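You operate a simulated robot arm through the tools that you are given. There is no shell and no other tool. Be economical: measure what you need, move in short steps, check, and stop when the job is done.

You run a simulated two-armed robot. Do the job below in one go: nothing can be reset, and whatever is moved stays where it is left.

## Task
Fetch the brown ice block and set it on the back of the wooden counter. Shut the middle glass lid. Switch the chiller switch off. Pick up the large cup from the steel counter with the bottles with one hand, pass it to the other hand and put it on the steel counter left of the hob. Put the white pot on the top of the low rack. Put the brown bottle in the steel bowl. Put the waste pot in the bottom of the left sink. Put the paper roll on the green mat away on the lower wooden shelf. Fetch the steel tin from the short shelf by the glass door and set it on the steel counter by the glass door. Put two of the steel cups from the steel counter by the glass door on the top of the wooden counter. The order is free. Set down upright: large cup, paper roll, steel tin.

Only the result counts: the job must be done as asked and must still hold three seconds after the hand-in. Knocking over, shifting, dropping, spilling or breaking anything else fails it. Lids that push on must go on centred and level and be pressed home; caps that screw on are set level and turned clockwise until they are tight.

## Robot
Two 7-joint arms with fingered hands on one trunk, on a base that drives. Base frame: it is fixed to the floor where the robot stands at the start and does not move with it; the origin is under the middle of the robot, x ahead of it, y to its left, z up; the surface under the hand at the start is at about z = 1150. Units: mm, rad, N and s.
The left shoulder is at the start at [70, 162, 1375], the right one opposite. With the tool pointing down near the work surface each hand reaches from about 340 to 820 mm from the robot's upright axis, wherever it stands, measured 20 degrees to its own side. Places, roughly: back of the wooden counter (44x22 cm) [-1820, 2300, 840]; bottom of the left sink [2400, -700, 700]; brown bottle (6x6x20 cm) [1100, 800, 900]; brown ice block (9x9x9 cm) [500, -200, 1200]; chiller switch [1100, -100, 800]; large cup (9x9x12 cm) [1100, 300, 900]; lower wooden shelf (162x26 cm) [2640, 260, 1440]; middle glass lid [800, -300, 900]; paper roll (9x9x19 cm) [-1600, 2700, 900]; steel bowl (15x16x7 cm) [1000, -1400, 300]; steel counter by the glass door [1500, 4100, 800]; steel counter left of the hob [800, -1800, 800]; steel cup (6x6x5 cm) [1800, 4100, 800]; steel tin (7x7x8 cm) [800, 4200, 1200]; top of the low rack [2600, 2800, 800]; top of the wooden counter (44x25 cm) [-1540, 2260, 840]; waste pot [1000, 1000, 750]; white pot (9x9x7 cm) [1200, 600, 300]. Payload 4 kg a hand.
The tool frame of a hand sits at the grasp point between the pads (the TCP): z along the fingers, y along the line on which they close. The tips reach 26 mm beyond it. The gripper opens to 132 mm. The gripper's body begins 73 mm behind the TCP. The gripper is a hand of 4 fingers: y runs from the thumb to the fingers, the wrist lies at [0, 0, -224] in the tool frame.
Orientation is told as [roll, pitch, yaw] about the base's x, y, z axes, in that order, counted from this pose: with the fingers straight down and closing along the base's y, the tool's x points along the base's -x, its y along +y and its z along -z.

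## Interface
- The arms move only by the tool step_arm. It takes "left_steps", "right_steps" or both (then of equal length, played together; a hand with none holds still); each is a list of rows, each an object of numbers (a shift or turn left out is 0): "x", "y", "z": the shift along the tool's x, y, z in mm; "wx", "wy", "wz": the turn, a rotation vector about the tool's x, y, z in rad. In form: [{"x": .., "y": .., "z": .., "wx": .., "wy": .., "wz": ..}, ...]. A call has 1 to 8 rows; each row shifts and turns the commanded pose from where the row before left it, along the tool's axes as they then stand. Each row takes 0.2 s and may step no farther than 50 mm and 0.15 rad from the row before; otherwise, the whole call is refused. A pose out of reach is approached as far as the arm can. The call stops where the force on the tool passes 40 N (or 10 N more than at its start, if that is more) or the arm is blocked; 0.2 s more then pass. In this call time passes only in rows, and 0.2 s behind the last. The reply holds the time, the measured pose of the TCP, the force on the tool along the base axes, the opening and the grip force, in the units named above and with some noise, with the torque about the TCP (base axes, N m) and any sound that the robot's microphone picked up, and new pictures: "show" is both (left out), scene, wrist or none (wrist: the cameras of the hands that moved).
- Cameras (640 x 400 px; columns grow to the right, rows downward): "scene" is now at [138.6, -18.6, 1610.8]; the picture's right is [-0.21, -0.98, 0.00], its down [-0.50, 0.11, -0.86] and it looks along [0.84, -0.18, -0.51] (base axes); focal length 249 px, centre (320, 200). "left" rides on the left gripper at [-73, 6, -94] in its tool frame; the picture's right is [-0.08, -1.00, 0.00], its down [0.78, -0.06, -0.62] and it looks along [0.62, -0.05, 0.79] (tool axes); focal length 230 px, centre (320, 200). "right" rides on the right gripper at [73, 6, -94] in its tool frame; the picture's right is [-0.08, 1.00, 0.00], its down [-0.79, -0.06, -0.62] and it looks along [-0.61, -0.05, 0.79] (tool axes); focal length 230 px, centre (320, 200).
- slide_trunk(by): slides the trunk up (or, below 0, down) by that many mm; the arms and the scene camera ride with it, the base frame stays. It gives what a move gives, with no picture.
- steer(legs): drives the robot by 1 to 6 legs, each [ahead, left, turn to the left] in mm, mm and rad, along the robot's own axes; the way and the turn of a leg run together, so that a leg with both is an arc; at most 1500 mm and 3.142 rad a leg. The arms and the cameras ride along, it lands a little off, and it stops where it bumps. It gives what a move gives, and a new picture of the scene camera.
- move_fingers(finger1, finger2, finger3, thumb_bend, hand): sets how far each is bent, from 0 (flat) to 1 (curled in); at 0.3 the hand is open as for a grip, at 0.7 the pads meet at the TCP. One left out holds its place. A second passes; each finger stops where it meets its share of the squeeze, and holds until it gets a number again. It is the only way to open and close the hand. It gives what a move gives, with no picture; readings hold the bend of each and the force on the fingers (four entries, about 0 where the hand has none), thumb and palm.
- head_to(pan, tilt): turns the head with the scene camera to pan (to the left, within 1.501 rad either way) and tilt (down, from -0.506 to 1.204), counted from straight ahead of the robot. It gives what a move gives, and a new picture of the scene camera.
- probe_pixels(camera, pixels): for up to 12 pixels [column, row] of the newest picture of that camera ("zoom" is the newest enlarged one), the place [x, y, z] in the base frame of the surface seen there, good to about 3 mm. No time passes.
- close_up(camera, box): a new picture of the part [left, top, right, bottom] of that camera's present view, enlarged. No time passes.
- sign_off(): hands the job in; it is judged then, once.

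Work in short steps. Measure before you move; look again where a grasp or a placing could have gone wrong, and mend it. You have 357 turns and 360 pictures in all, those below and enlarged ones among them. Open the grippers and draw the arms clear of the work before you hand the job in, unless the task says otherwise.

The tools are called after "Request:" as a command line: name --argument value ..., lists and objects as JSON in quotes. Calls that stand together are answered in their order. step_arm: Moves the arms, as the interface text tells. Its arguments: {"type":"object","properties":{"left_steps":{"type":"array","items":{"type":"object","properties":{"x":{"type":"number"},"y":{"type":"number"},"z":{"type":"number"},"wx":{"type":"number"},"wy":{"type":"number"},"wz":{"type":"number"}}}},"right_steps":{"type":"array","items":{"type":"object","properties":{"x":{"type":"number"},"y":{"type":"number"},"z":{"type":"number"},"wx":{"type":"number"},"wy":{"type":"number"},"wz":{"type":"number"}}}},"show":{"type":"string","enum":["both","scene","wrist","none"]}},"required":[]} The other tools are called the same way: slide_trunk (by) slides the trunk up or down; move_fingers (finger1, finger2, finger3, thumb_bend, hand) moves the fingers one by one; steer (legs) drives the base; head_to (pan, tilt) turns the head that bears the scene camera; probe_pixels (camera, pixels) gives the place of the surface under pixels of a picture; close_up (camera, box) takes an enlarged picture of a part of a camera's view; sign_off () hands the job in.

At the start:

```text
clock: 0.0
left_eef_pos: [482.7, 41.7, 1375.4]
left_orientation: [0.001, 0.0, 0.0]
left_ft_force: [0.8, 0.6, 0.1]
left_wrist_torque: [0.0, 0.02, 0.0]
left_gripper_width: 131.7
left_finger_force: 0.0
left_shape: jaw
left_bend: [0.3, 0.3, 0.3, 0.3]
left_finger forces: [0.0, 0.0, 0.1, 0.0, 0.0, 0.0]
right_eef_pos: [440.4, -379.8, 1397.9]
right_orientation: [-0.001, -0.001, 0.002]
right_ft_force: [-0.7, -0.5, 1.0]
right_wrist_torque: [0.0, 0.04, 0.01]
right_gripper_width: 131.7
right_finger_force: 0.1
right_shape: jaw
right_bend: [0.3, 0.3, 0.3, 0.3]
right_finger forces: [0.0, 0.0, 0.1, 0.0, 0.0, 0.0]
trunk travel left (down, up): [-855.0, 85.0]
robot x, y, heading: [1.0, 0.4, 0.004]
head pan, tilt: [-0.213, 0.538]
```

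scene: 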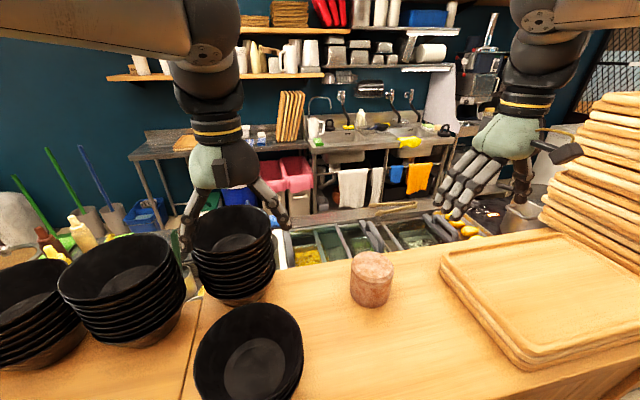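
right: 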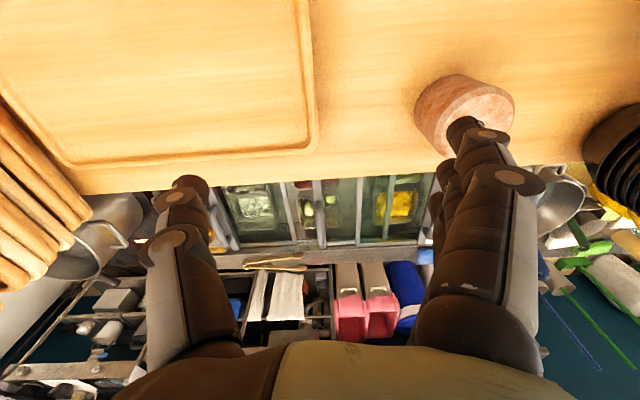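
left: 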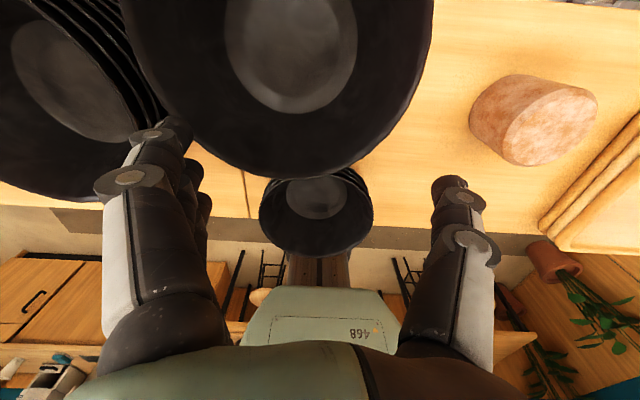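

The ice block is at about (372,278) in the scene picture, on the bar in front. I measure it and some surroundings, such as the chiller lids behind the bar.

Request:
probe_pixels --camera "scene" --pixels '[[372, 260], [372, 285], [354, 275], [390, 275], [372, 303], [300, 245], [335, 240], [385, 235], [430, 225], [320, 330], [460, 240], [250, 300]]'

Request:
close_up --camera "scene" --box '[260, 180, 500, 330]'

```text
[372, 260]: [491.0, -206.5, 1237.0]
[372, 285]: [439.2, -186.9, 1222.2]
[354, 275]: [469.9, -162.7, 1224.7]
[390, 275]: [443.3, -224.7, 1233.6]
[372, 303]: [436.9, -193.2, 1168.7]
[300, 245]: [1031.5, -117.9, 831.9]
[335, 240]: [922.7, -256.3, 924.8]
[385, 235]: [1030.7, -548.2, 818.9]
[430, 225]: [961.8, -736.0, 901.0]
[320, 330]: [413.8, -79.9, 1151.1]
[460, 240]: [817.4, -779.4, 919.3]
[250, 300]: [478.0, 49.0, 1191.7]
```

```text
2.67 times, centred on (380, 255) of scene
```

zoom: 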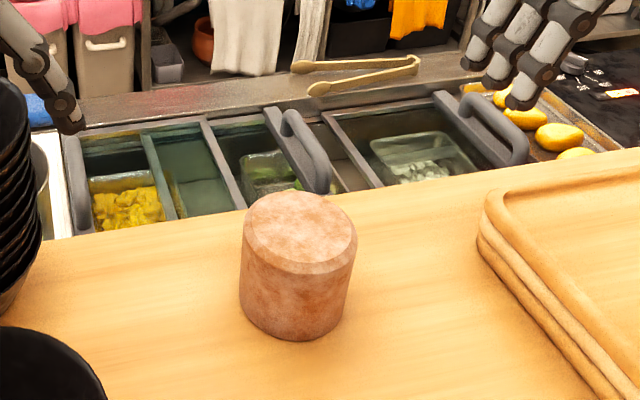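

The block is a cylinder, seen in the zoom at (300,265). I measure its top rim precisely and check the distance to the bowls.

Request:
probe_pixels --camera "zoom" --pixels '[[300, 195], [300, 268], [250, 228], [350, 228], [300, 232], [245, 290], [350, 290], [290, 330], [100, 360], [40, 340]]'

Request:
step_arm --right_steps '[{"x": -22, "y": 45}, {"x": -22, "y": 45}, {"y": 45}, {"y": 46}]' --show "wrist"

```text
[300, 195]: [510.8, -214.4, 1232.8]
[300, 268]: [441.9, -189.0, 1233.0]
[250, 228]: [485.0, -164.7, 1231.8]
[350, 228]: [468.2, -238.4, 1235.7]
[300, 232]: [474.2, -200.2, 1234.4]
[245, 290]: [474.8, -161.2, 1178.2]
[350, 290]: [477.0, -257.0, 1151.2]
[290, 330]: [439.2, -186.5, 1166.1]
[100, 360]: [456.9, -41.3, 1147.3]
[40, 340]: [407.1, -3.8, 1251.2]
```

```text
clock: 1.0
left_eef_pos: [482.9, 41.5, 1375.1]
left_orientation: [0.0, 0.002, -0.001]
left_ft_force: [0.3, 1.0, -0.3]
left_wrist_torque: [-0.02, 0.01, -0.01]
left_gripper_width: 132.0
left_finger_force: 0.0
left_shape: jaw
left_bend: [0.3, 0.3, 0.3, 0.3]
left_finger forces: [0.0, 0.1, 0.1, 0.0, 0.0, 0.0]
right_eef_pos: [459.8, -212.0, 1362.8]
right_orientation: [0.002, -0.005, -0.001]
right_ft_force: [-0.4, -0.3, -0.4]
right_wrist_torque: [0.0, -0.02, -0.01]
right_gripper_width: 132.2
right_finger_force: 0.1
right_shape: jaw
right_bend: [0.3, 0.3, 0.3, 0.3]
right_finger forces: [0.0, 0.0, 0.0, 0.0, 0.0, 0.1]
right hand out of reach, approached as far as the arm can: row 2, 3, 4
trunk travel left (down, up): [-855.0, 85.0]
robot x, y, heading: [2.4, 1.4, 0.001]
head pan, tilt: [-0.213, 0.538]
```

right: 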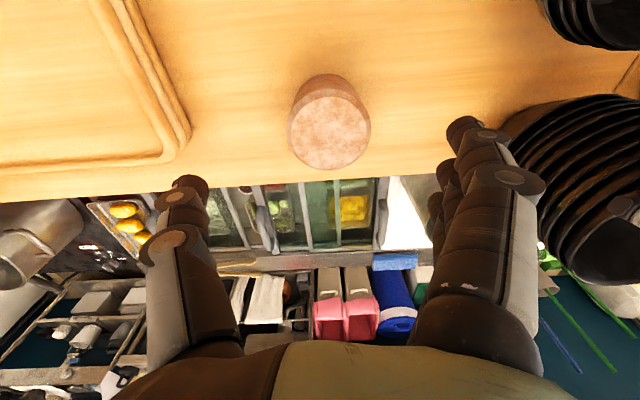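

The hand is at the edge of reach at that height. I go down part of the way to come back inside the reach, still well above the block top (z 1234).

Request:
step_arm --right_steps '[{"z": 40}, {"z": 40}, {"z": 40}]' --show "wrist"

```text
clock: 1.8
left_eef_pos: [483.2, 40.7, 1375.3]
left_orientation: [0.0, 0.003, 0.0]
left_ft_force: [0.0, -0.7, -0.4]
left_wrist_torque: [-0.01, 0.04, -0.01]
left_gripper_width: 131.8
left_finger_force: 0.1
left_shape: jaw
left_bend: [0.3, 0.3, 0.3, 0.3]
left_finger forces: [0.0, 0.1, 0.0, 0.0, 0.1, 0.0]
right_eef_pos: [457.0, -212.4, 1244.4]
right_orientation: [0.002, 0.001, 0.001]
right_ft_force: [-0.3, 0.1, 0.4]
right_wrist_torque: [0.01, -0.03, 0.01]
right_gripper_width: 132.0
right_finger_force: 0.1
right_shape: jaw
right_bend: [0.3, 0.3, 0.3, 0.3]
right_finger forces: [0.1, 0.0, 0.1, 0.0, 0.1, 0.0]
trunk travel left (down, up): [-855.0, 85.0]
robot x, y, heading: [5.1, 0.7, -0.002]
head pan, tilt: [-0.213, 0.538]
```

right: 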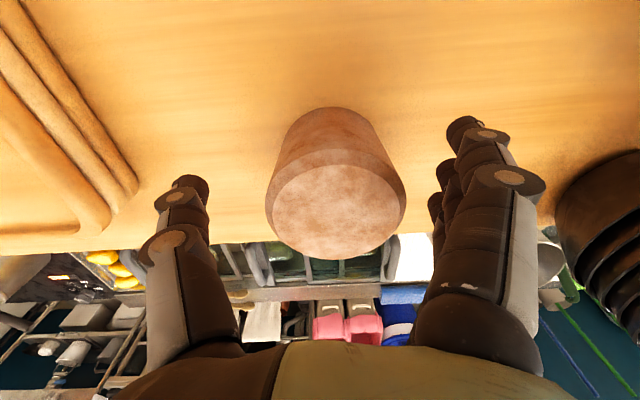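

The hand is at (457,-212,1244), and the block's centre is at about (477,-200). I correct sideways, then go down to z ≈ 1194.

Request:
step_arm --right_steps '[{"x": -20, "y": 11}, {"z": 25}, {"z": 27}]' --show "wrist"

Request:
move_fingers --hand "right" --finger1 0.7 --finger2 0.7 --finger3 0.7 --thumb_bend 0.7

```text
clock: 2.6
left_eef_pos: [481.7, 41.0, 1375.0]
left_orientation: [-0.001, 0.001, 0.0]
left_ft_force: [-0.5, -0.5, 0.1]
left_wrist_torque: [0.01, -0.01, 0.01]
left_gripper_width: 131.9
left_finger_force: 0.0
left_shape: jaw
left_bend: [0.3, 0.3, 0.3, 0.3]
left_finger forces: [0.1, 0.0, 0.1, 0.0, 0.0, 0.0]
right_eef_pos: [478.0, -201.8, 1191.1]
right_orientation: [0.002, -0.003, -0.001]
right_ft_force: [2.7, -2.4, 7.2]
right_wrist_torque: [0.1, 0.12, -0.01]
right_gripper_width: 131.9
right_finger_force: 0.1
right_shape: jaw
right_bend: [0.3, 0.3, 0.3, 0.3]
right_finger forces: [0.0, 5.4, 0.0, 0.1, 6.1, 0.1]
trunk travel left (down, up): [-855.0, 85.0]
robot x, y, heading: [1.3, 2.9, -0.003]
head pan, tilt: [-0.213, 0.538]
```

right: 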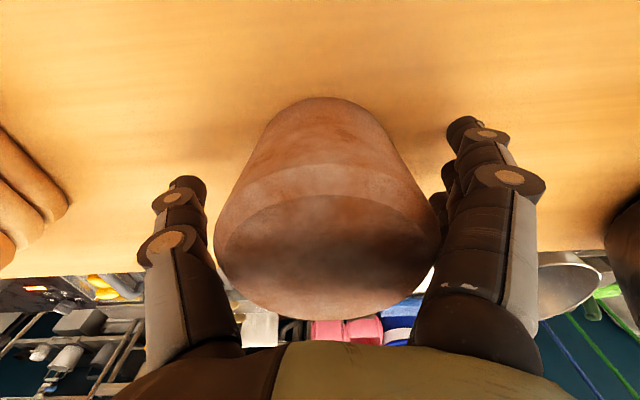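

```text
clock: 3.6
left_eef_pos: [480.5, 41.7, 1375.8]
left_orientation: [0.0, 0.0, 0.0]
left_ft_force: [0.1, -0.2, -0.4]
left_wrist_torque: [-0.02, 0.01, 0.02]
left_gripper_width: 131.9
left_finger_force: 0.0
left_shape: jaw
left_bend: [0.3, 0.3, 0.3, 0.3]
left_finger forces: [0.1, 0.0, 0.1, 0.0, 0.0, 0.1]
right_eef_pos: [477.1, -200.6, 1194.0]
right_orientation: [0.001, -0.003, 0.0]
right_ft_force: [5.5, -1.8, 30.3]
right_wrist_torque: [0.51, 0.16, -0.04]
right_gripper_width: 79.8
right_finger_force: 44.2
right_shape: fingers
right_bend: [0.51, 0.64, 0.57, 0.63]
right_finger forces: [12.0, 17.3, 15.0, 0.0, 43.9, 0.0]
trunk travel left (down, up): [-855.0, 85.0]
robot x, y, heading: [-0.7, 2.1, -0.0]
head pan, tilt: [-0.213, 0.538]
```

The block is gripped with 44 N. I lift it and look.

Request:
step_arm --right_steps '[{"z": -30}, {"z": -40}, {"z": -30}]' --show "both"

```text
clock: 4.4
left_eef_pos: [481.9, 41.8, 1375.0]
left_orientation: [-0.001, 0.0, 0.001]
left_ft_force: [0.3, -0.3, -0.4]
left_wrist_torque: [0.02, 0.01, 0.02]
left_gripper_width: 131.7
left_finger_force: 0.1
left_shape: jaw
left_bend: [0.3, 0.3, 0.3, 0.3]
left_finger forces: [0.0, 0.1, 0.0, 0.0, 0.1, 0.1]
right_eef_pos: [478.5, -200.0, 1291.6]
right_orientation: [-0.001, 0.003, 0.0]
right_ft_force: [-0.6, -1.5, -4.5]
right_wrist_torque: [-0.01, 0.01, 0.05]
right_gripper_width: 79.1
right_finger_force: 25.5
right_shape: fingers
right_bend: [0.52, 0.63, 0.57, 0.62]
right_finger forces: [8.8, 8.3, 9.4, 0.0, 24.3, 0.1]
trunk travel left (down, up): [-855.0, 85.0]
robot x, y, heading: [-2.3, -1.0, 0.0]
head pan, tilt: [-0.213, 0.538]
```

scene: 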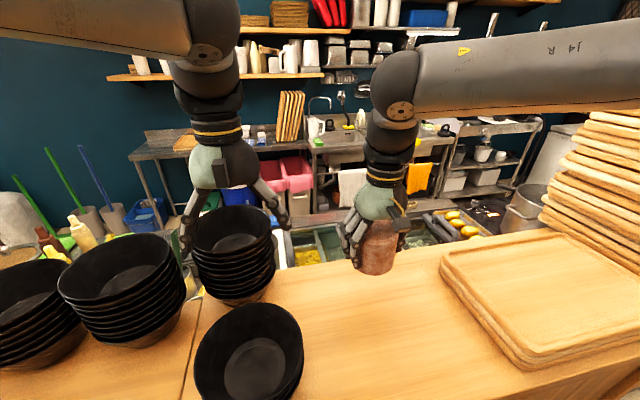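
right: 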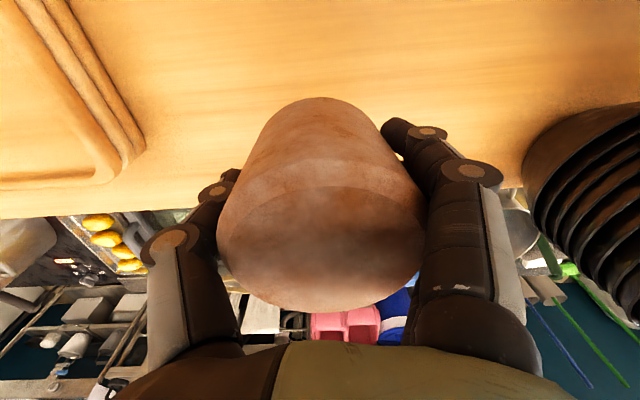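

The block is held firmly. Before driving I look round: head to the left.

Request:
head_to --pan 1.4 --tilt 0.45

Request:
head_to --pan -1.4 --tilt 0.45

```text
clock: 6.1
left_eef_pos: [482.8, 40.3, 1374.7]
left_orientation: [0.0, 0.001, 0.0]
left_ft_force: [-0.2, 0.1, 0.4]
left_wrist_torque: [-0.01, -0.05, -0.01]
left_gripper_width: 131.9
left_finger_force: 0.1
left_shape: jaw
left_bend: [0.3, 0.3, 0.3, 0.3]
left_finger forces: [0.0, 0.1, 0.0, 0.0, 0.0, 0.1]
right_eef_pos: [479.1, -201.1, 1289.8]
right_orientation: [-0.001, 0.001, -0.001]
right_ft_force: [-0.5, -0.3, -5.8]
right_wrist_torque: [0.01, 0.02, 0.0]
right_gripper_width: 79.1
right_finger_force: 25.5
right_shape: fingers
right_bend: [0.52, 0.63, 0.57, 0.62]
right_finger forces: [8.9, 8.4, 9.4, 0.1, 24.3, 0.0]
trunk travel left (down, up): [-855.0, 85.0]
robot x, y, heading: [4.6, -3.2, -0.003]
head pan, tilt: [1.4, 0.45]
```

scene: 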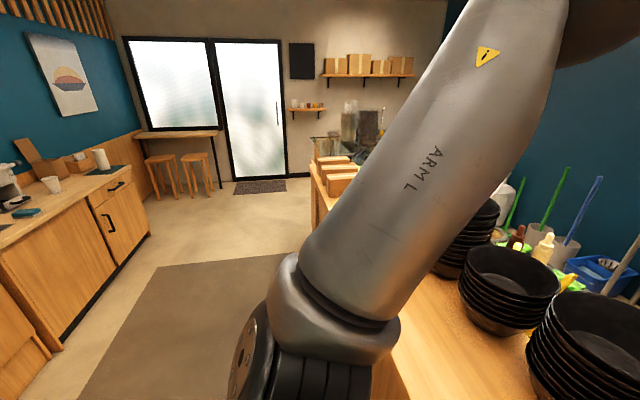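

```text
clock: 8.6
left_eef_pos: [483.2, 40.3, 1374.3]
left_orientation: [0.001, 0.001, 0.001]
left_ft_force: [-0.1, 0.4, 0.3]
left_wrist_torque: [0.05, 0.02, -0.03]
left_gripper_width: 131.8
left_finger_force: 0.1
left_shape: jaw
left_bend: [0.3, 0.3, 0.3, 0.3]
left_finger forces: [0.0, 0.0, 0.1, 0.0, 0.1, 0.0]
right_eef_pos: [479.7, -201.4, 1291.1]
right_orientation: [0.0, 0.002, 0.001]
right_ft_force: [-0.4, -0.6, -5.5]
right_wrist_torque: [0.01, -0.03, 0.03]
right_gripper_width: 78.9
right_finger_force: 25.4
right_shape: fingers
right_bend: [0.52, 0.63, 0.57, 0.62]
right_finger forces: [8.9, 8.3, 9.4, 0.0, 24.3, 0.1]
trunk travel left (down, up): [-855.0, 85.0]
robot x, y, heading: [-4.4, -0.7, 0.0]
head pan, tilt: [-1.4, 0.45]
```

scene: 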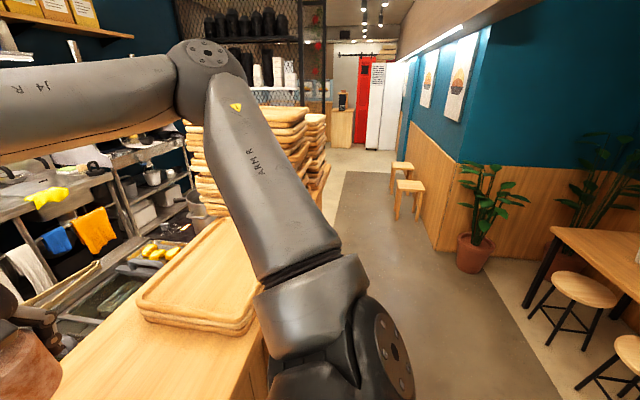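

Bar on one side, wooden counter on the other. I probe stool and aisle positions in this right-hand view to know the room behind before backing off.

Request:
probe_pixels --camera "scene" --pixels '[[580, 290], [620, 345], [580, 375], [470, 270], [560, 235], [640, 250], [400, 210], [450, 390], [240, 130], [215, 310]]'

Request:
steer --legs '[[-350, 0, 0]]'

Request:
head_to --pan 1.5 --tilt 0.4

```text
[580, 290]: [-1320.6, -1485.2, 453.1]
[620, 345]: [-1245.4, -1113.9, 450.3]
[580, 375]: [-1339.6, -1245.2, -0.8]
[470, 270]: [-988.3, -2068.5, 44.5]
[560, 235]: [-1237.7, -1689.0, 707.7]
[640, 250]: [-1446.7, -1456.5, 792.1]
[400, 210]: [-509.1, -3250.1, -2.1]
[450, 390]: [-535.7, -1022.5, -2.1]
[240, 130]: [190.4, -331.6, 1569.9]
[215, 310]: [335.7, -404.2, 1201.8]
```

```text
clock: 10.8
left_eef_pos: [141.2, 39.1, 1372.9]
left_orientation: [0.0, 0.003, -0.001]
left_ft_force: [0.0, 0.4, 0.7]
left_wrist_torque: [0.01, 0.03, -0.01]
left_gripper_width: 131.8
left_finger_force: 0.0
left_shape: jaw
left_bend: [0.3, 0.3, 0.3, 0.3]
left_finger forces: [0.1, 0.0, 0.1, 0.0, 0.1, 0.0]
right_eef_pos: [138.1, -202.2, 1289.1]
right_orientation: [0.0, 0.004, -0.001]
right_ft_force: [0.2, 1.0, -5.0]
right_wrist_torque: [0.0, 0.04, 0.01]
right_gripper_width: 79.1
right_finger_force: 25.4
right_shape: fingers
right_bend: [0.52, 0.63, 0.57, 0.62]
right_finger forces: [8.7, 8.4, 9.4, 0.1, 24.3, 0.1]
trunk travel left (down, up): [-855.0, 85.0]
robot x, y, heading: [-345.8, -1.4, -0.004]
head pan, tilt: [-1.4, 0.45]
```

scene: 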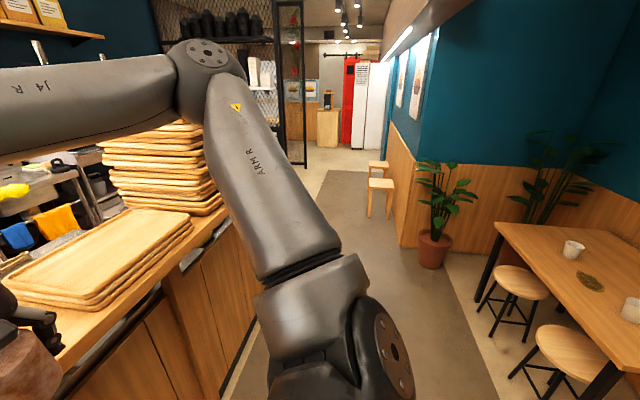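

```text
clock: 13.3
left_eef_pos: [138.3, 40.1, 1374.8]
left_orientation: [-0.001, 0.0, -0.002]
left_ft_force: [-0.1, -0.4, 0.4]
left_wrist_torque: [0.05, 0.0, 0.02]
left_gripper_width: 131.7
left_finger_force: 0.0
left_shape: jaw
left_bend: [0.3, 0.3, 0.3, 0.3]
left_finger forces: [0.1, 0.0, 0.0, 0.0, 0.1, 0.1]
right_eef_pos: [134.0, -202.2, 1290.6]
right_orientation: [0.0, 0.003, -0.003]
right_ft_force: [1.2, 0.5, -5.8]
right_wrist_torque: [0.03, 0.02, 0.0]
right_gripper_width: 79.1
right_finger_force: 25.0
right_shape: fingers
right_bend: [0.52, 0.63, 0.57, 0.62]
right_finger forces: [8.8, 8.3, 9.4, 0.1, 24.3, 0.0]
trunk travel left (down, up): [-855.0, 85.0]
robot x, y, heading: [-345.8, 0.5, -0.0]
head pan, tilt: [1.499, 0.4]
```

scene: 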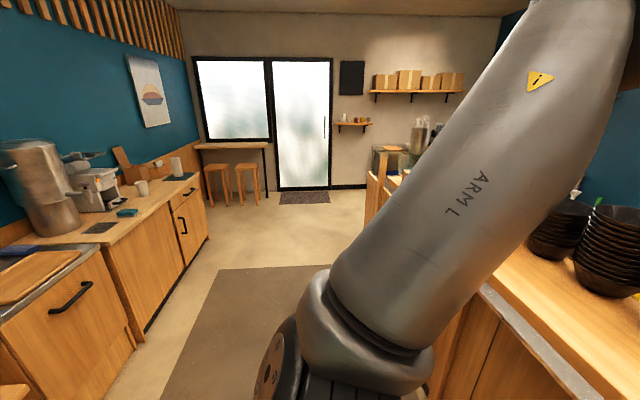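

The wooden counter is on the left (60-210, 170-350). I measure the counter's front edge, paper roll and neighbours in this picture.

Request:
probe_pixels --camera "scene" --pixels '[[178, 170], [142, 188], [127, 213], [100, 228], [100, 250], [150, 222], [200, 180], [155, 182], [175, 200], [130, 330], [205, 240], [370, 210]]'

Request:
close_up --camera "scene" --box '[0, 110, 240, 260]'

```text
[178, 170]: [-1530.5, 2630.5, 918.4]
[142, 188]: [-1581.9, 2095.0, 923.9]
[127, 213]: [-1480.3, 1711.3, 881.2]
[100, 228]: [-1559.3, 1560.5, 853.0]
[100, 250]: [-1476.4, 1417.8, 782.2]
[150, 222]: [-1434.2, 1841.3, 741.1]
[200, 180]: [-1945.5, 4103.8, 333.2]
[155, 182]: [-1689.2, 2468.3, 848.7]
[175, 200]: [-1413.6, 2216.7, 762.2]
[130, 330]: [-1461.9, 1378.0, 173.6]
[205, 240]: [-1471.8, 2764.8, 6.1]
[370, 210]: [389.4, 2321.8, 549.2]
```

```text
2.67 times, centred on (120, 185) of scene
```

zoom: 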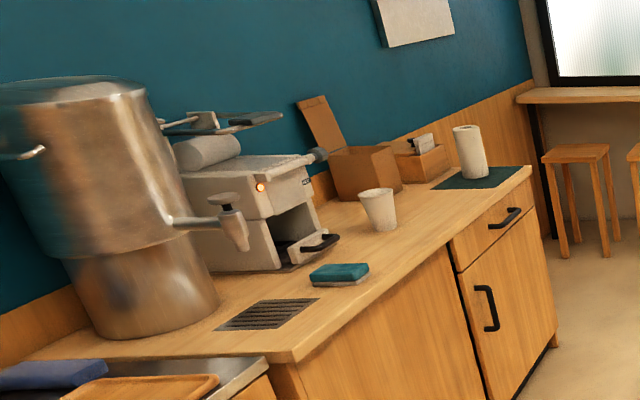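

The counter front is at x≈-1430 and the top at z≈850. I turn left, drive along the aisle and face the counter at about (-880, 2300).

Request:
steer --legs '[[0, 0, 1.571], [1150, 250, 0], [1150, 260, 0], [0, 0, 1.571]]'

Request:
head_to --pan 0.0 --tilt 0.6

```text
clock: 32.5
left_eef_pos: [-1225.0, 2347.0, 1375.4]
left_orientation: [0.0, 0.001, 3.042]
left_ft_force: [-0.2, 0.0, -1.0]
left_wrist_torque: [0.0, 0.02, 0.0]
left_gripper_width: 131.8
left_finger_force: 0.0
left_shape: jaw
left_bend: [0.3, 0.3, 0.3, 0.3]
left_finger forces: [0.0, 0.0, 0.0, 0.1, 0.0, 0.0]
right_eef_pos: [-1197.5, 2586.9, 1290.9]
right_orientation: [0.002, 0.001, 3.038]
right_ft_force: [0.3, -0.4, -5.2]
right_wrist_torque: [0.0, -0.01, 0.0]
right_gripper_width: 78.0
right_finger_force: 24.1
right_shape: fingers
right_bend: [0.52, 0.63, 0.57, 0.62]
right_finger forces: [7.3, 7.7, 9.6, 0.0, 23.6, 0.0]
trunk travel left (down, up): [-855.0, 85.0]
robot x, y, heading: [-741.7, 2337.1, 3.041]
head pan, tilt: [1.499, 0.4]
```

scene: 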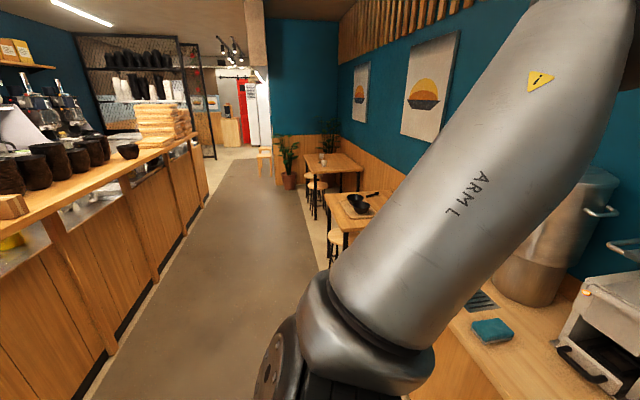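

```text
clock: 34.1
left_eef_pos: [-1225.8, 2345.9, 1374.2]
left_orientation: [0.0, 0.002, 3.041]
left_ft_force: [-0.2, 0.1, 0.2]
left_wrist_torque: [0.0, 0.04, -0.01]
left_gripper_width: 132.1
left_finger_force: 0.1
left_shape: jaw
left_bend: [0.3, 0.3, 0.3, 0.3]
left_finger forces: [0.0, 0.1, 0.0, 0.0, 0.0, 0.0]
right_eef_pos: [-1197.2, 2586.8, 1290.7]
right_orientation: [0.0, 0.001, 3.037]
right_ft_force: [0.0, -0.7, -5.0]
right_wrist_torque: [0.01, -0.05, -0.03]
right_gripper_width: 78.5
right_finger_force: 23.5
right_shape: fingers
right_bend: [0.52, 0.63, 0.57, 0.62]
right_finger forces: [7.4, 7.8, 9.6, 0.0, 23.5, 0.0]
trunk travel left (down, up): [-855.0, 85.0]
robot x, y, heading: [-741.6, 2338.9, 3.037]
head pan, tilt: [0.0, 0.6]
```

scene: 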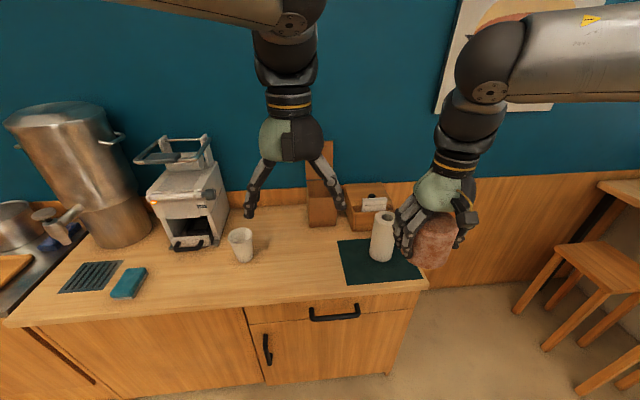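

I now see the counter: white cup (240,243), cardboard box (320,205), boxes at (370,205), green mat with roll. I measure these places for the "back" region.

Request:
probe_pixels --camera "scene" --pixels '[[240, 232], [243, 262], [252, 245], [270, 205], [285, 215], [306, 222], [322, 228], [348, 228], [390, 225], [275, 235], [383, 218], [382, 260]]'

Request:
close_up --camera "scene" --box '[200, 160, 440, 310]'

```text
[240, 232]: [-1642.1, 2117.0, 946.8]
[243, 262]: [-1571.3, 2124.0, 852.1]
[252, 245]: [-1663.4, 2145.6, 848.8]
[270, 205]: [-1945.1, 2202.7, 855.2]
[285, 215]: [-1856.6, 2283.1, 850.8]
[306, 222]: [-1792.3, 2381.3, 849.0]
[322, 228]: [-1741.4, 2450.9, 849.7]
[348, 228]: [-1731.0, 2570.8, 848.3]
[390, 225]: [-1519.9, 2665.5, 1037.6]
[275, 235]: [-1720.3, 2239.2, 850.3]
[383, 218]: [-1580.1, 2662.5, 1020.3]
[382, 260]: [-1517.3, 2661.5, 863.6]
```

```text
2.67 times, centred on (320, 235) of scene
```

zoom: 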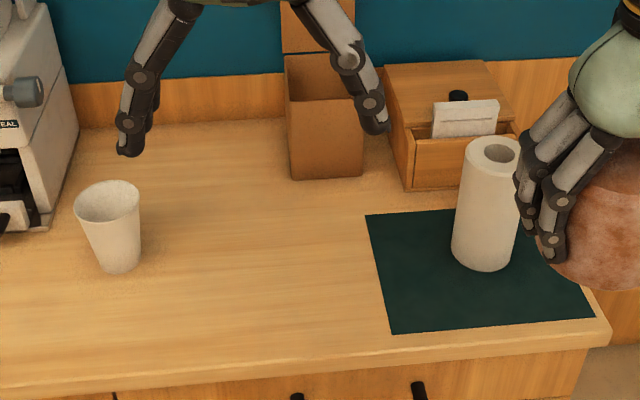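

Free back spot is around (-1815,2240), between the coffee machine and the cardboard box (box from y≈2380). I tuck the left arm in, then drive to about (-1080,2050), facing squarely -x.

Request:
step_arm --left_steps '[{"x": 45, "y": 30}, {"x": 45, "y": 30}, {"x": 40, "y": 30}]' --show "none"

Request:
steer --legs '[[0, 0, 0.104], [330, 285, 0]]'

```text
refused: row 1 steps farther than a row can; nothing moved
```

```text
clock: 37.3
left_eef_pos: [-1555.1, 2015.1, 1376.3]
left_orientation: [0.003, 0.001, 3.127]
left_ft_force: [0.3, -0.3, 0.1]
left_wrist_torque: [-0.01, -0.01, 0.0]
left_gripper_width: 131.8
left_finger_force: 0.1
left_shape: jaw
left_bend: [0.3, 0.3, 0.3, 0.3]
left_finger forces: [0.0, 0.0, 0.1, 0.0, 0.0, 0.0]
right_eef_pos: [-1548.1, 2257.9, 1290.1]
right_orientation: [0.002, 0.0, 3.127]
right_ft_force: [0.0, -0.3, -4.9]
right_wrist_torque: [0.01, 0.0, -0.02]
right_gripper_width: 78.2
right_finger_force: 24.4
right_shape: fingers
right_bend: [0.52, 0.63, 0.57, 0.62]
right_finger forces: [7.4, 7.9, 9.5, 0.0, 23.7, 0.1]
trunk travel left (down, up): [-855.0, 85.0]
robot x, y, heading: [-1076.9, 2049.2, 3.122]
head pan, tilt: [0.0, 0.6]
```

scene: 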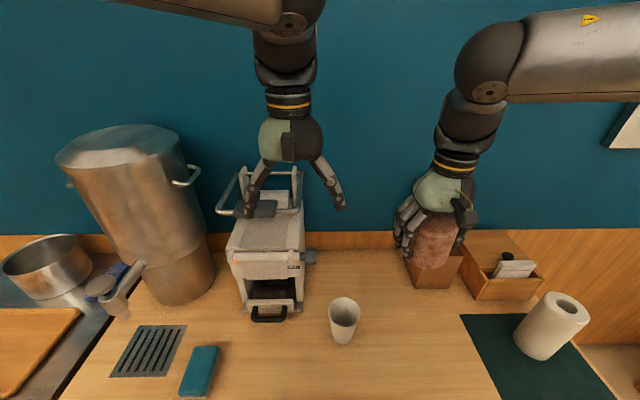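

The base is where I want it. I retract the left arm (smaller rows) so that it stays clear of the coffee machine when the trunk goes down.

Request:
step_arm --left_steps '[{"x": 40, "y": 25}, {"x": 40, "y": 25}, {"x": 40, "y": 25}, {"x": 20, "y": 25}]' --show "none"

Request:
slide_trunk --by -260

Request:
head_to --pan -0.2 --tilt 0.6

```text
clock: 38.3
left_eef_pos: [-1416.9, 1911.7, 1374.1]
left_orientation: [-0.001, -0.001, 3.129]
left_ft_force: [0.8, 0.2, 0.2]
left_wrist_torque: [0.0, 0.01, 0.01]
left_gripper_width: 131.8
left_finger_force: 0.0
left_shape: jaw
left_bend: [0.3, 0.3, 0.3, 0.3]
left_finger forces: [0.0, 0.0, 0.1, 0.0, 0.0, 0.0]
right_eef_pos: [-1550.5, 2254.8, 1291.6]
right_orientation: [-0.001, 0.002, 3.125]
right_ft_force: [-0.4, -0.6, -4.2]
right_wrist_torque: [0.04, -0.03, 0.0]
right_gripper_width: 78.2
right_finger_force: 24.0
right_shape: fingers
right_bend: [0.52, 0.63, 0.57, 0.62]
right_finger forces: [7.4, 7.9, 9.6, 0.0, 23.6, 0.0]
trunk travel left (down, up): [-855.0, 85.0]
robot x, y, heading: [-1071.9, 2051.3, 3.124]
head pan, tilt: [0.0, 0.6]
```

```text
clock: 41.0
left_eef_pos: [-1415.8, 1914.7, 1114.7]
left_orientation: [0.001, 0.002, 3.126]
left_ft_force: [-0.4, 0.3, -0.5]
left_wrist_torque: [-0.02, 0.01, 0.02]
left_gripper_width: 132.0
left_finger_force: 0.1
left_shape: jaw
left_bend: [0.3, 0.3, 0.3, 0.3]
left_finger forces: [0.1, 0.0, 0.0, 0.0, 0.0, 0.0]
right_eef_pos: [-1549.0, 2256.8, 1030.1]
right_orientation: [0.001, 0.0, 3.126]
right_ft_force: [-0.5, -0.2, -4.4]
right_wrist_torque: [-0.01, -0.04, 0.01]
right_gripper_width: 78.5
right_finger_force: 24.0
right_shape: fingers
right_bend: [0.52, 0.63, 0.57, 0.62]
right_finger forces: [7.4, 7.9, 9.6, 0.0, 23.6, 0.1]
trunk travel left (down, up): [-595.0, 345.0]
robot x, y, heading: [-1075.8, 2048.4, 3.125]
head pan, tilt: [0.0, 0.6]
```

```text
clock: 41.7
left_eef_pos: [-1415.2, 1914.2, 1116.2]
left_orientation: [0.0, 0.003, 3.125]
left_ft_force: [0.0, 0.2, 0.0]
left_wrist_torque: [-0.01, 0.03, 0.0]
left_gripper_width: 132.1
left_finger_force: 0.2
left_shape: jaw
left_bend: [0.3, 0.3, 0.3, 0.3]
left_finger forces: [0.1, 0.0, 0.0, 0.0, 0.1, 0.1]
right_eef_pos: [-1550.9, 2256.8, 1030.2]
right_orientation: [0.0, 0.002, 3.127]
right_ft_force: [-0.1, -0.8, -4.0]
right_wrist_torque: [0.0, -0.04, -0.03]
right_gripper_width: 78.4
right_finger_force: 24.3
right_shape: fingers
right_bend: [0.52, 0.63, 0.57, 0.62]
right_finger forces: [7.3, 7.9, 9.6, 0.0, 23.6, 0.0]
trunk travel left (down, up): [-595.0, 345.0]
robot x, y, heading: [-1072.1, 2048.3, 3.125]
head pan, tilt: [-0.201, 0.6]
```

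scene: 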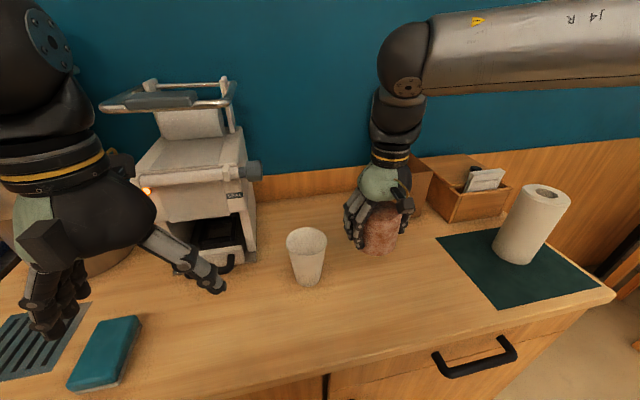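

The right hand moves forward 260 mm to above the free back spot.

Request:
step_arm --right_steps '[{"x": -45, "y": 4}, {"x": -45, "y": 4}, {"x": -45, "y": 4}, {"x": -45, "y": 4}, {"x": -45}, {"x": -35}]' --show "both"

```text
clock: 43.1
left_eef_pos: [-1417.5, 1915.5, 1114.4]
left_orientation: [0.001, 0.001, 3.125]
left_ft_force: [0.2, 0.7, 0.3]
left_wrist_torque: [-0.01, 0.0, -0.02]
left_gripper_width: 132.0
left_finger_force: 0.0
left_shape: jaw
left_bend: [0.3, 0.3, 0.3, 0.3]
left_finger forces: [0.0, 0.0, 0.0, 0.1, 0.1, 0.0]
right_eef_pos: [-1668.8, 2333.9, 958.8]
right_orientation: [0.005, -0.003, 3.126]
right_ft_force: [0.0, 0.3, -3.9]
right_wrist_torque: [0.0, -0.04, -0.01]
right_gripper_width: 78.3
right_finger_force: 24.8
right_shape: fingers
right_bend: [0.52, 0.63, 0.57, 0.62]
right_finger forces: [7.4, 8.0, 9.7, 0.0, 23.6, 0.1]
right hand out of reach, approached as far as the arm can: row 1, 2, 3, 4, 5, 6
trunk travel left (down, up): [-595.0, 345.0]
robot x, y, heading: [-1071.9, 2048.2, 3.126]
head pan, tilt: [-0.201, 0.6]
```

scene: 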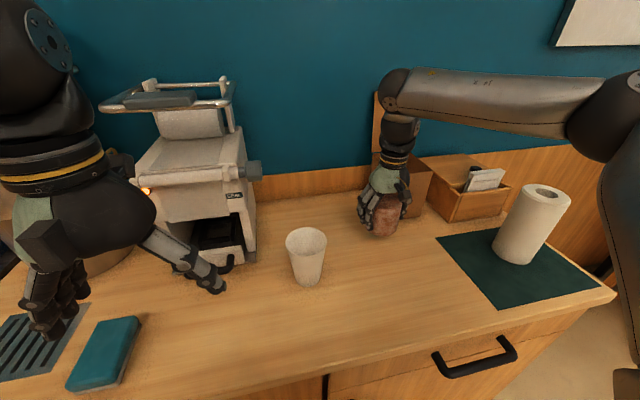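
right: 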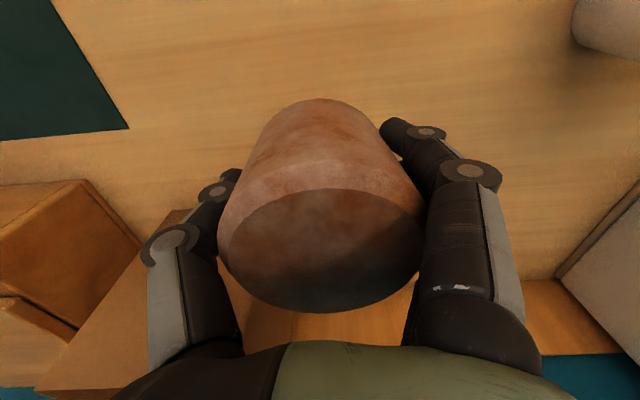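

Near the edge of reach the hand slid sideways and dropped, because the arm reaches farther when low. I go down to z≈920, shift back to y≈2240, and then go forward.

Request:
step_arm --right_steps '[{"z": 20, "y": 30}, {"z": 19, "y": 35}, {"y": 30}, {"x": -40}, {"x": -40}, {"x": -40}, {"x": -20}]' --show "scene"

```text
clock: 44.7
left_eef_pos: [-1415.4, 1913.6, 1116.0]
left_orientation: [0.002, 0.001, 3.125]
left_ft_force: [0.0, 0.8, 0.1]
left_wrist_torque: [0.0, -0.01, 0.0]
left_gripper_width: 131.9
left_finger_force: 0.1
left_shape: jaw
left_bend: [0.3, 0.3, 0.3, 0.3]
left_finger forces: [0.0, 0.0, 0.1, 0.0, 0.0, 0.0]
right_eef_pos: [-1674.4, 2317.2, 917.5]
right_orientation: [0.005, -0.003, 3.125]
right_ft_force: [-0.5, 0.1, -4.4]
right_wrist_torque: [-0.02, 0.02, 0.0]
right_gripper_width: 78.2
right_finger_force: 24.4
right_shape: fingers
right_bend: [0.52, 0.63, 0.57, 0.62]
right_finger forces: [7.5, 7.9, 9.7, 0.1, 23.6, 0.0]
right hand out of reach, approached as far as the arm can: row 1, 2, 3, 4, 5, 6, 7
trunk travel left (down, up): [-595.0, 345.0]
robot x, y, heading: [-1071.1, 2050.8, 3.126]
head pan, tilt: [-0.201, 0.6]
```

scene: 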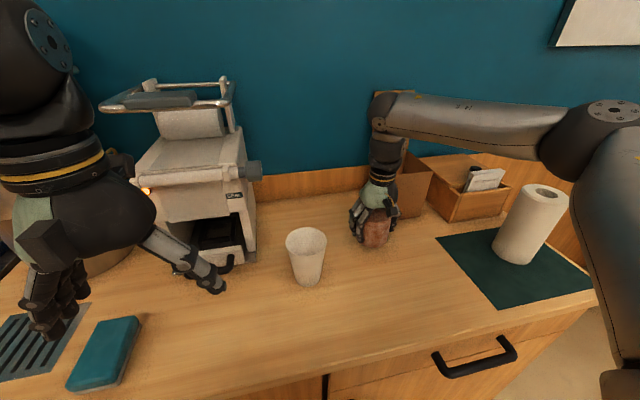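

The arm is stuck at a limit. I back the hand off a little and raise the trunk, so that the hand works lower relative to the shoulder.

Request:
step_arm --right_steps '[{"x": 40, "y": 10, "z": -10}, {"x": 40, "y": 10, "z": -10}, {"x": 35, "y": 20, "z": -10}]' --show "none"

Request:
slide_trunk --by 140

Request:
step_arm --right_steps '[{"z": 45}, {"z": 45}, {"z": 40}, {"x": -45}, {"x": -45}, {"x": -45}]' --show "scene"

```text
clock: 45.5
left_eef_pos: [-1414.4, 1911.9, 1115.7]
left_orientation: [-0.003, -0.001, 3.126]
left_ft_force: [0.3, 0.0, 0.1]
left_wrist_torque: [0.0, 0.0, 0.04]
left_gripper_width: 131.9
left_finger_force: 0.1
left_shape: jaw
left_bend: [0.3, 0.3, 0.3, 0.3]
left_finger forces: [0.1, 0.0, 0.0, 0.0, 0.1, 0.0]
right_eef_pos: [-1556.1, 2271.5, 945.2]
right_orientation: [-0.003, -0.001, 3.123]
right_ft_force: [0.8, 0.0, -5.6]
right_wrist_torque: [-0.01, 0.0, 0.01]
right_gripper_width: 78.0
right_finger_force: 24.5
right_shape: fingers
right_bend: [0.52, 0.63, 0.57, 0.62]
right_finger forces: [7.7, 7.9, 9.9, 0.0, 23.6, 0.0]
trunk travel left (down, up): [-595.0, 345.0]
robot x, y, heading: [-1077.6, 2049.1, 3.123]
head pan, tilt: [-0.201, 0.6]
```

```text
clock: 47.1
left_eef_pos: [-1416.0, 1914.4, 1253.5]
left_orientation: [0.0, 0.0, 3.125]
left_ft_force: [-0.1, 0.2, -0.3]
left_wrist_torque: [0.02, -0.01, -0.01]
left_gripper_width: 131.9
left_finger_force: 0.0
left_shape: jaw
left_bend: [0.3, 0.3, 0.3, 0.3]
left_finger forces: [0.0, 0.1, 0.0, 0.0, 0.0, 0.0]
right_eef_pos: [-1557.5, 2273.1, 1084.8]
right_orientation: [0.001, 0.002, 3.126]
right_ft_force: [-0.1, -0.1, -5.0]
right_wrist_torque: [0.0, -0.04, -0.04]
right_gripper_width: 78.1
right_finger_force: 24.9
right_shape: fingers
right_bend: [0.52, 0.63, 0.57, 0.62]
right_finger forces: [7.6, 8.0, 9.8, 0.0, 23.6, 0.0]
trunk travel left (down, up): [-735.0, 205.0]
robot x, y, heading: [-1077.4, 2048.8, 3.127]
head pan, tilt: [-0.201, 0.6]
```

```text
clock: 48.5
left_eef_pos: [-1413.0, 1915.2, 1255.0]
left_orientation: [0.0, -0.002, 3.127]
left_ft_force: [-0.2, 0.1, 0.3]
left_wrist_torque: [0.02, 0.0, 0.01]
left_gripper_width: 131.8
left_finger_force: 0.0
left_shape: jaw
left_bend: [0.3, 0.3, 0.3, 0.3]
left_finger forces: [0.1, 0.0, 0.0, 0.0, 0.0, 0.1]
right_eef_pos: [-1651.3, 2304.9, 970.7]
right_orientation: [0.002, -0.001, 3.125]
right_ft_force: [0.5, 0.9, -5.1]
right_wrist_torque: [0.01, -0.03, 0.0]
right_gripper_width: 78.3
right_finger_force: 24.5
right_shape: fingers
right_bend: [0.52, 0.63, 0.57, 0.62]
right_finger forces: [7.5, 7.8, 10.0, 0.0, 23.5, 0.0]
right hand out of reach, approached as far as the arm can: row 5, 6
trunk travel left (down, up): [-735.0, 205.0]
robot x, y, heading: [-1074.2, 2048.1, 3.128]
head pan, tilt: [-0.201, 0.6]
```

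scene: 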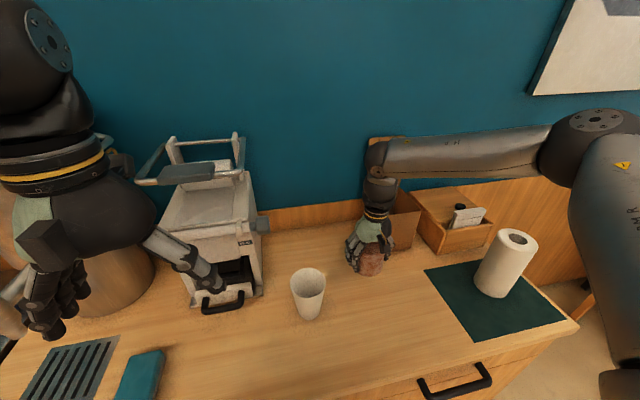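

The forearm comes in from the right. I try turning the hand about the vertical (the block is round, so the yaw is free) to relieve the wrist, then go forward.

Request:
step_arm --right_steps '[{"wz": 0.15}, {"wz": 0.15}, {"wz": 0.15}, {"x": -30, "y": 25}, {"x": -30, "y": 25}]' --show "none"

```text
clock: 49.8
left_eef_pos: [-1415.8, 1914.7, 1255.1]
left_orientation: [0.001, 0.002, 3.126]
left_ft_force: [-0.2, -0.8, -0.8]
left_wrist_torque: [-0.01, 0.01, 0.02]
left_gripper_width: 132.0
left_finger_force: 0.0
left_shape: jaw
left_bend: [0.3, 0.3, 0.3, 0.3]
left_finger forces: [0.0, 0.0, 0.1, 0.0, 0.0, 0.0]
right_eef_pos: [-1668.6, 2323.0, 987.6]
right_orientation: [0.002, 0.001, 2.675]
right_ft_force: [0.9, 0.0, -4.6]
right_wrist_torque: [-0.01, -0.03, 0.02]
right_gripper_width: 78.1
right_finger_force: 24.3
right_shape: fingers
right_bend: [0.52, 0.63, 0.57, 0.62]
right_finger forces: [7.5, 7.8, 9.9, 0.0, 23.7, 0.0]
right hand out of reach, approached as far as the arm can: row 4, 5
trunk travel left (down, up): [-735.0, 205.0]
robot x, y, heading: [-1073.4, 2050.0, 3.124]
head pan, tilt: [-0.201, 0.6]
```

Turning did not help. I check how high the cardboard box and neighbours are, and look down at the base for more room to the counter.

Request:
probe_pixels --camera "scene" --pixels '[[400, 190], [405, 215], [380, 145], [455, 195], [250, 240], [270, 225], [310, 270], [350, 390], [520, 335]]'

Request:
head_to --pan 0 --tilt 1.2

```text
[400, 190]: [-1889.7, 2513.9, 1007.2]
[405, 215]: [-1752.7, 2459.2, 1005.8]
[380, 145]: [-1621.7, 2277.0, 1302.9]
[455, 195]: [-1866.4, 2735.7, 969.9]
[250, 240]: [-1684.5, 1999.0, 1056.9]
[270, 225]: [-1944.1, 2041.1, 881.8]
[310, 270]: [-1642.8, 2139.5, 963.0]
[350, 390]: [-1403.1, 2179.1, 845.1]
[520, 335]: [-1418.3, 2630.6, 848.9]
```

```text
clock: 50.8
left_eef_pos: [-1417.3, 1912.7, 1254.0]
left_orientation: [0.001, 0.002, 3.126]
left_ft_force: [-0.3, 0.5, 0.7]
left_wrist_torque: [0.03, -0.01, -0.01]
left_gripper_width: 131.8
left_finger_force: 0.0
left_shape: jaw
left_bend: [0.3, 0.3, 0.3, 0.3]
left_finger forces: [0.1, 0.0, 0.1, 0.0, 0.1, 0.0]
right_eef_pos: [-1667.3, 2322.4, 987.1]
right_orientation: [0.002, 0.0, 2.675]
right_ft_force: [0.5, 0.0, -5.2]
right_wrist_torque: [-0.04, -0.02, -0.01]
right_gripper_width: 77.8
right_finger_force: 24.1
right_shape: fingers
right_bend: [0.52, 0.63, 0.57, 0.62]
right_finger forces: [7.5, 7.7, 9.9, 0.0, 23.6, 0.0]
trunk travel left (down, up): [-735.0, 205.0]
robot x, y, heading: [-1073.5, 2048.5, 3.127]
head pan, tilt: [0.0, 1.201]
```

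scene: 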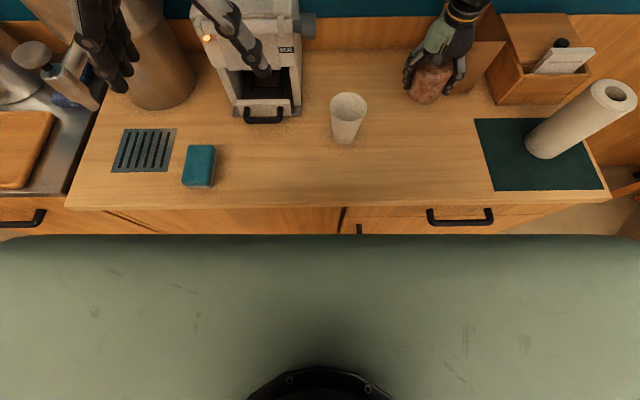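

I check the distance between the robot's own body front edge (320,240) and the counter.

Request:
probe_pixels --camera "scene" --pixels '[[320, 242], [100, 242], [560, 242], [320, 300], [320, 228], [250, 225]]'

Request:
step_arm --right_steps '[{"wz": -0.15, "z": -20}, {"wz": -0.15, "z": -20}, {"wz": -0.15, "y": -30}, {"y": -40}, {"y": -40}, {"x": -40}, {"x": -40}]' --show "none"

```text
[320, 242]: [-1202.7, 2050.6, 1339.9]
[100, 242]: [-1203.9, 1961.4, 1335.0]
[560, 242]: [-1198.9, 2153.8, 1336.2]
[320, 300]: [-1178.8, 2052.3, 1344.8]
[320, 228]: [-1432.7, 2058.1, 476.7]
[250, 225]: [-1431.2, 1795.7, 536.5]
```

```text
clock: 52.4
left_eef_pos: [-1415.1, 1913.7, 1255.9]
left_orientation: [0.001, 0.003, 3.126]
left_ft_force: [0.0, 0.0, -0.2]
left_wrist_torque: [-0.02, 0.01, 0.0]
left_gripper_width: 132.0
left_finger_force: 0.1
left_shape: jaw
left_bend: [0.3, 0.3, 0.3, 0.3]
left_finger forces: [0.1, 0.0, 0.0, 0.0, 0.0, 0.1]
right_eef_pos: [-1712.2, 2429.9, 1022.9]
right_orientation: [0.002, 0.001, 3.126]
right_ft_force: [-1.0, -0.3, -4.5]
right_wrist_torque: [0.0, -0.03, -0.01]
right_gripper_width: 77.7
right_finger_force: 24.4
right_shape: fingers
right_bend: [0.52, 0.63, 0.57, 0.62]
right_finger forces: [7.2, 7.9, 10.0, 0.0, 23.5, 0.0]
right hand out of reach, approached as far as the arm can: row 7
trunk travel left (down, up): [-735.0, 205.0]
robot x, y, heading: [-1076.8, 2047.4, 3.123]
head pan, tilt: [0.0, 1.201]
```

Farther outward the arm reaches more, so I will turn the robot left by 0.25 rad to bring the target into the right arm's good sector. First I back off from the cardboard box, then turn.

Request:
step_arm --right_steps '[{"x": 45}, {"x": 45}, {"x": 30, "y": 20}, {"y": 30}]' --show "none"

Request:
steer --legs '[[20, 20, 0.25]]'

Request:
head_to --pan -0.3 --tilt 0.7

```text
clock: 53.4
left_eef_pos: [-1417.1, 1912.2, 1255.0]
left_orientation: [-0.002, 0.002, 3.125]
left_ft_force: [-0.9, -0.3, -0.5]
left_wrist_torque: [0.02, -0.03, -0.01]
left_gripper_width: 132.0
left_finger_force: 0.0
left_shape: jaw
left_bend: [0.3, 0.3, 0.3, 0.3]
left_finger forces: [0.1, 0.0, 0.0, 0.0, 0.0, 0.1]
right_eef_pos: [-1592.7, 2380.6, 1023.9]
right_orientation: [-0.003, 0.001, 3.126]
right_ft_force: [-0.5, 0.1, -5.6]
right_wrist_torque: [0.04, -0.06, 0.02]
right_gripper_width: 77.7
right_finger_force: 24.2
right_shape: fingers
right_bend: [0.52, 0.63, 0.57, 0.62]
right_finger forces: [7.0, 7.9, 10.0, 0.1, 23.4, 0.0]
trunk travel left (down, up): [-735.0, 205.0]
robot x, y, heading: [-1074.1, 2053.5, 3.123]
head pan, tilt: [0.0, 1.201]
```

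```text
clock: 54.6
left_eef_pos: [-1389.9, 1811.4, 1255.6]
left_orientation: [0.001, 0.005, -2.905]
left_ft_force: [-0.3, 0.3, 0.5]
left_wrist_torque: [0.02, -0.02, -0.01]
left_gripper_width: 132.3
left_finger_force: 0.1
left_shape: jaw
left_bend: [0.3, 0.3, 0.3, 0.3]
left_finger forces: [0.1, 0.0, 0.0, 0.0, 0.1, 0.0]
right_eef_pos: [-1677.2, 2221.5, 1023.9]
right_orientation: [0.001, 0.001, -2.906]
right_ft_force: [0.8, -0.3, -4.8]
right_wrist_torque: [0.0, -0.01, 0.01]
right_gripper_width: 77.6
right_finger_force: 24.6
right_shape: fingers
right_bend: [0.52, 0.63, 0.57, 0.62]
right_finger forces: [6.8, 7.9, 10.2, 0.0, 23.4, 0.1]
trunk travel left (down, up): [-735.0, 205.0]
robot x, y, heading: [-1089.8, 2026.6, -2.904]
head pan, tilt: [0.0, 1.201]
```

scene: 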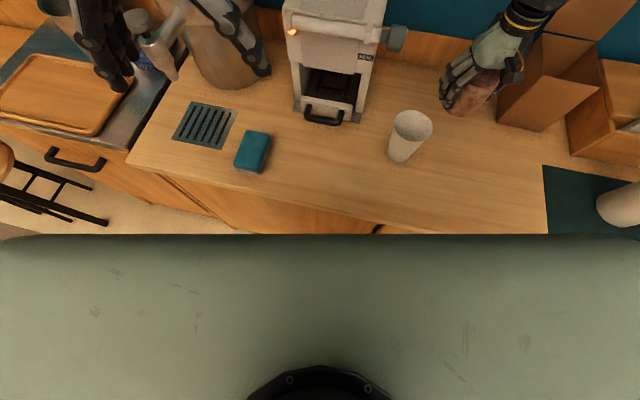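

```text
clock: 55.5
left_eef_pos: [-1387.5, 1810.0, 1254.8]
left_orientation: [0.001, 0.002, -2.903]
left_ft_force: [-0.2, -0.1, 0.3]
left_wrist_torque: [-0.02, -0.01, 0.0]
left_gripper_width: 131.7
left_finger_force: 0.1
left_shape: jaw
left_bend: [0.3, 0.3, 0.3, 0.3]
left_finger forces: [0.0, 0.0, 0.0, 0.0, 0.0, 0.0]
right_eef_pos: [-1676.4, 2219.3, 1024.1]
right_orientation: [0.001, 0.001, -2.906]
right_ft_force: [-1.1, -0.2, -4.7]
right_wrist_torque: [0.0, -0.02, 0.02]
right_gripper_width: 77.8
right_finger_force: 24.0
right_shape: fingers
right_bend: [0.52, 0.63, 0.57, 0.62]
right_finger forces: [6.8, 7.9, 10.1, 0.0, 23.4, 0.1]
trunk travel left (down, up): [-735.0, 205.0]
robot x, y, heading: [-1090.3, 2029.2, -2.905]
head pan, tilt: [-0.3, 0.7]
```

scene: 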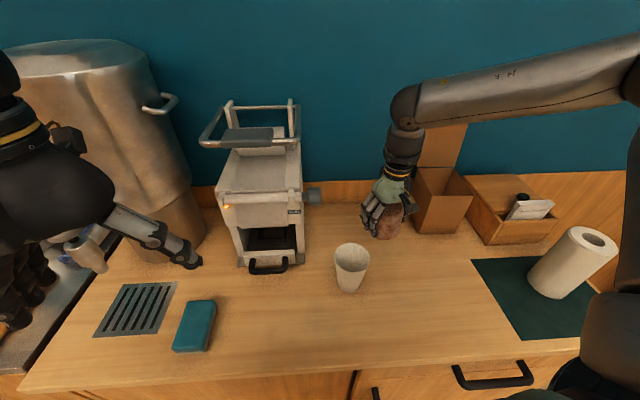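

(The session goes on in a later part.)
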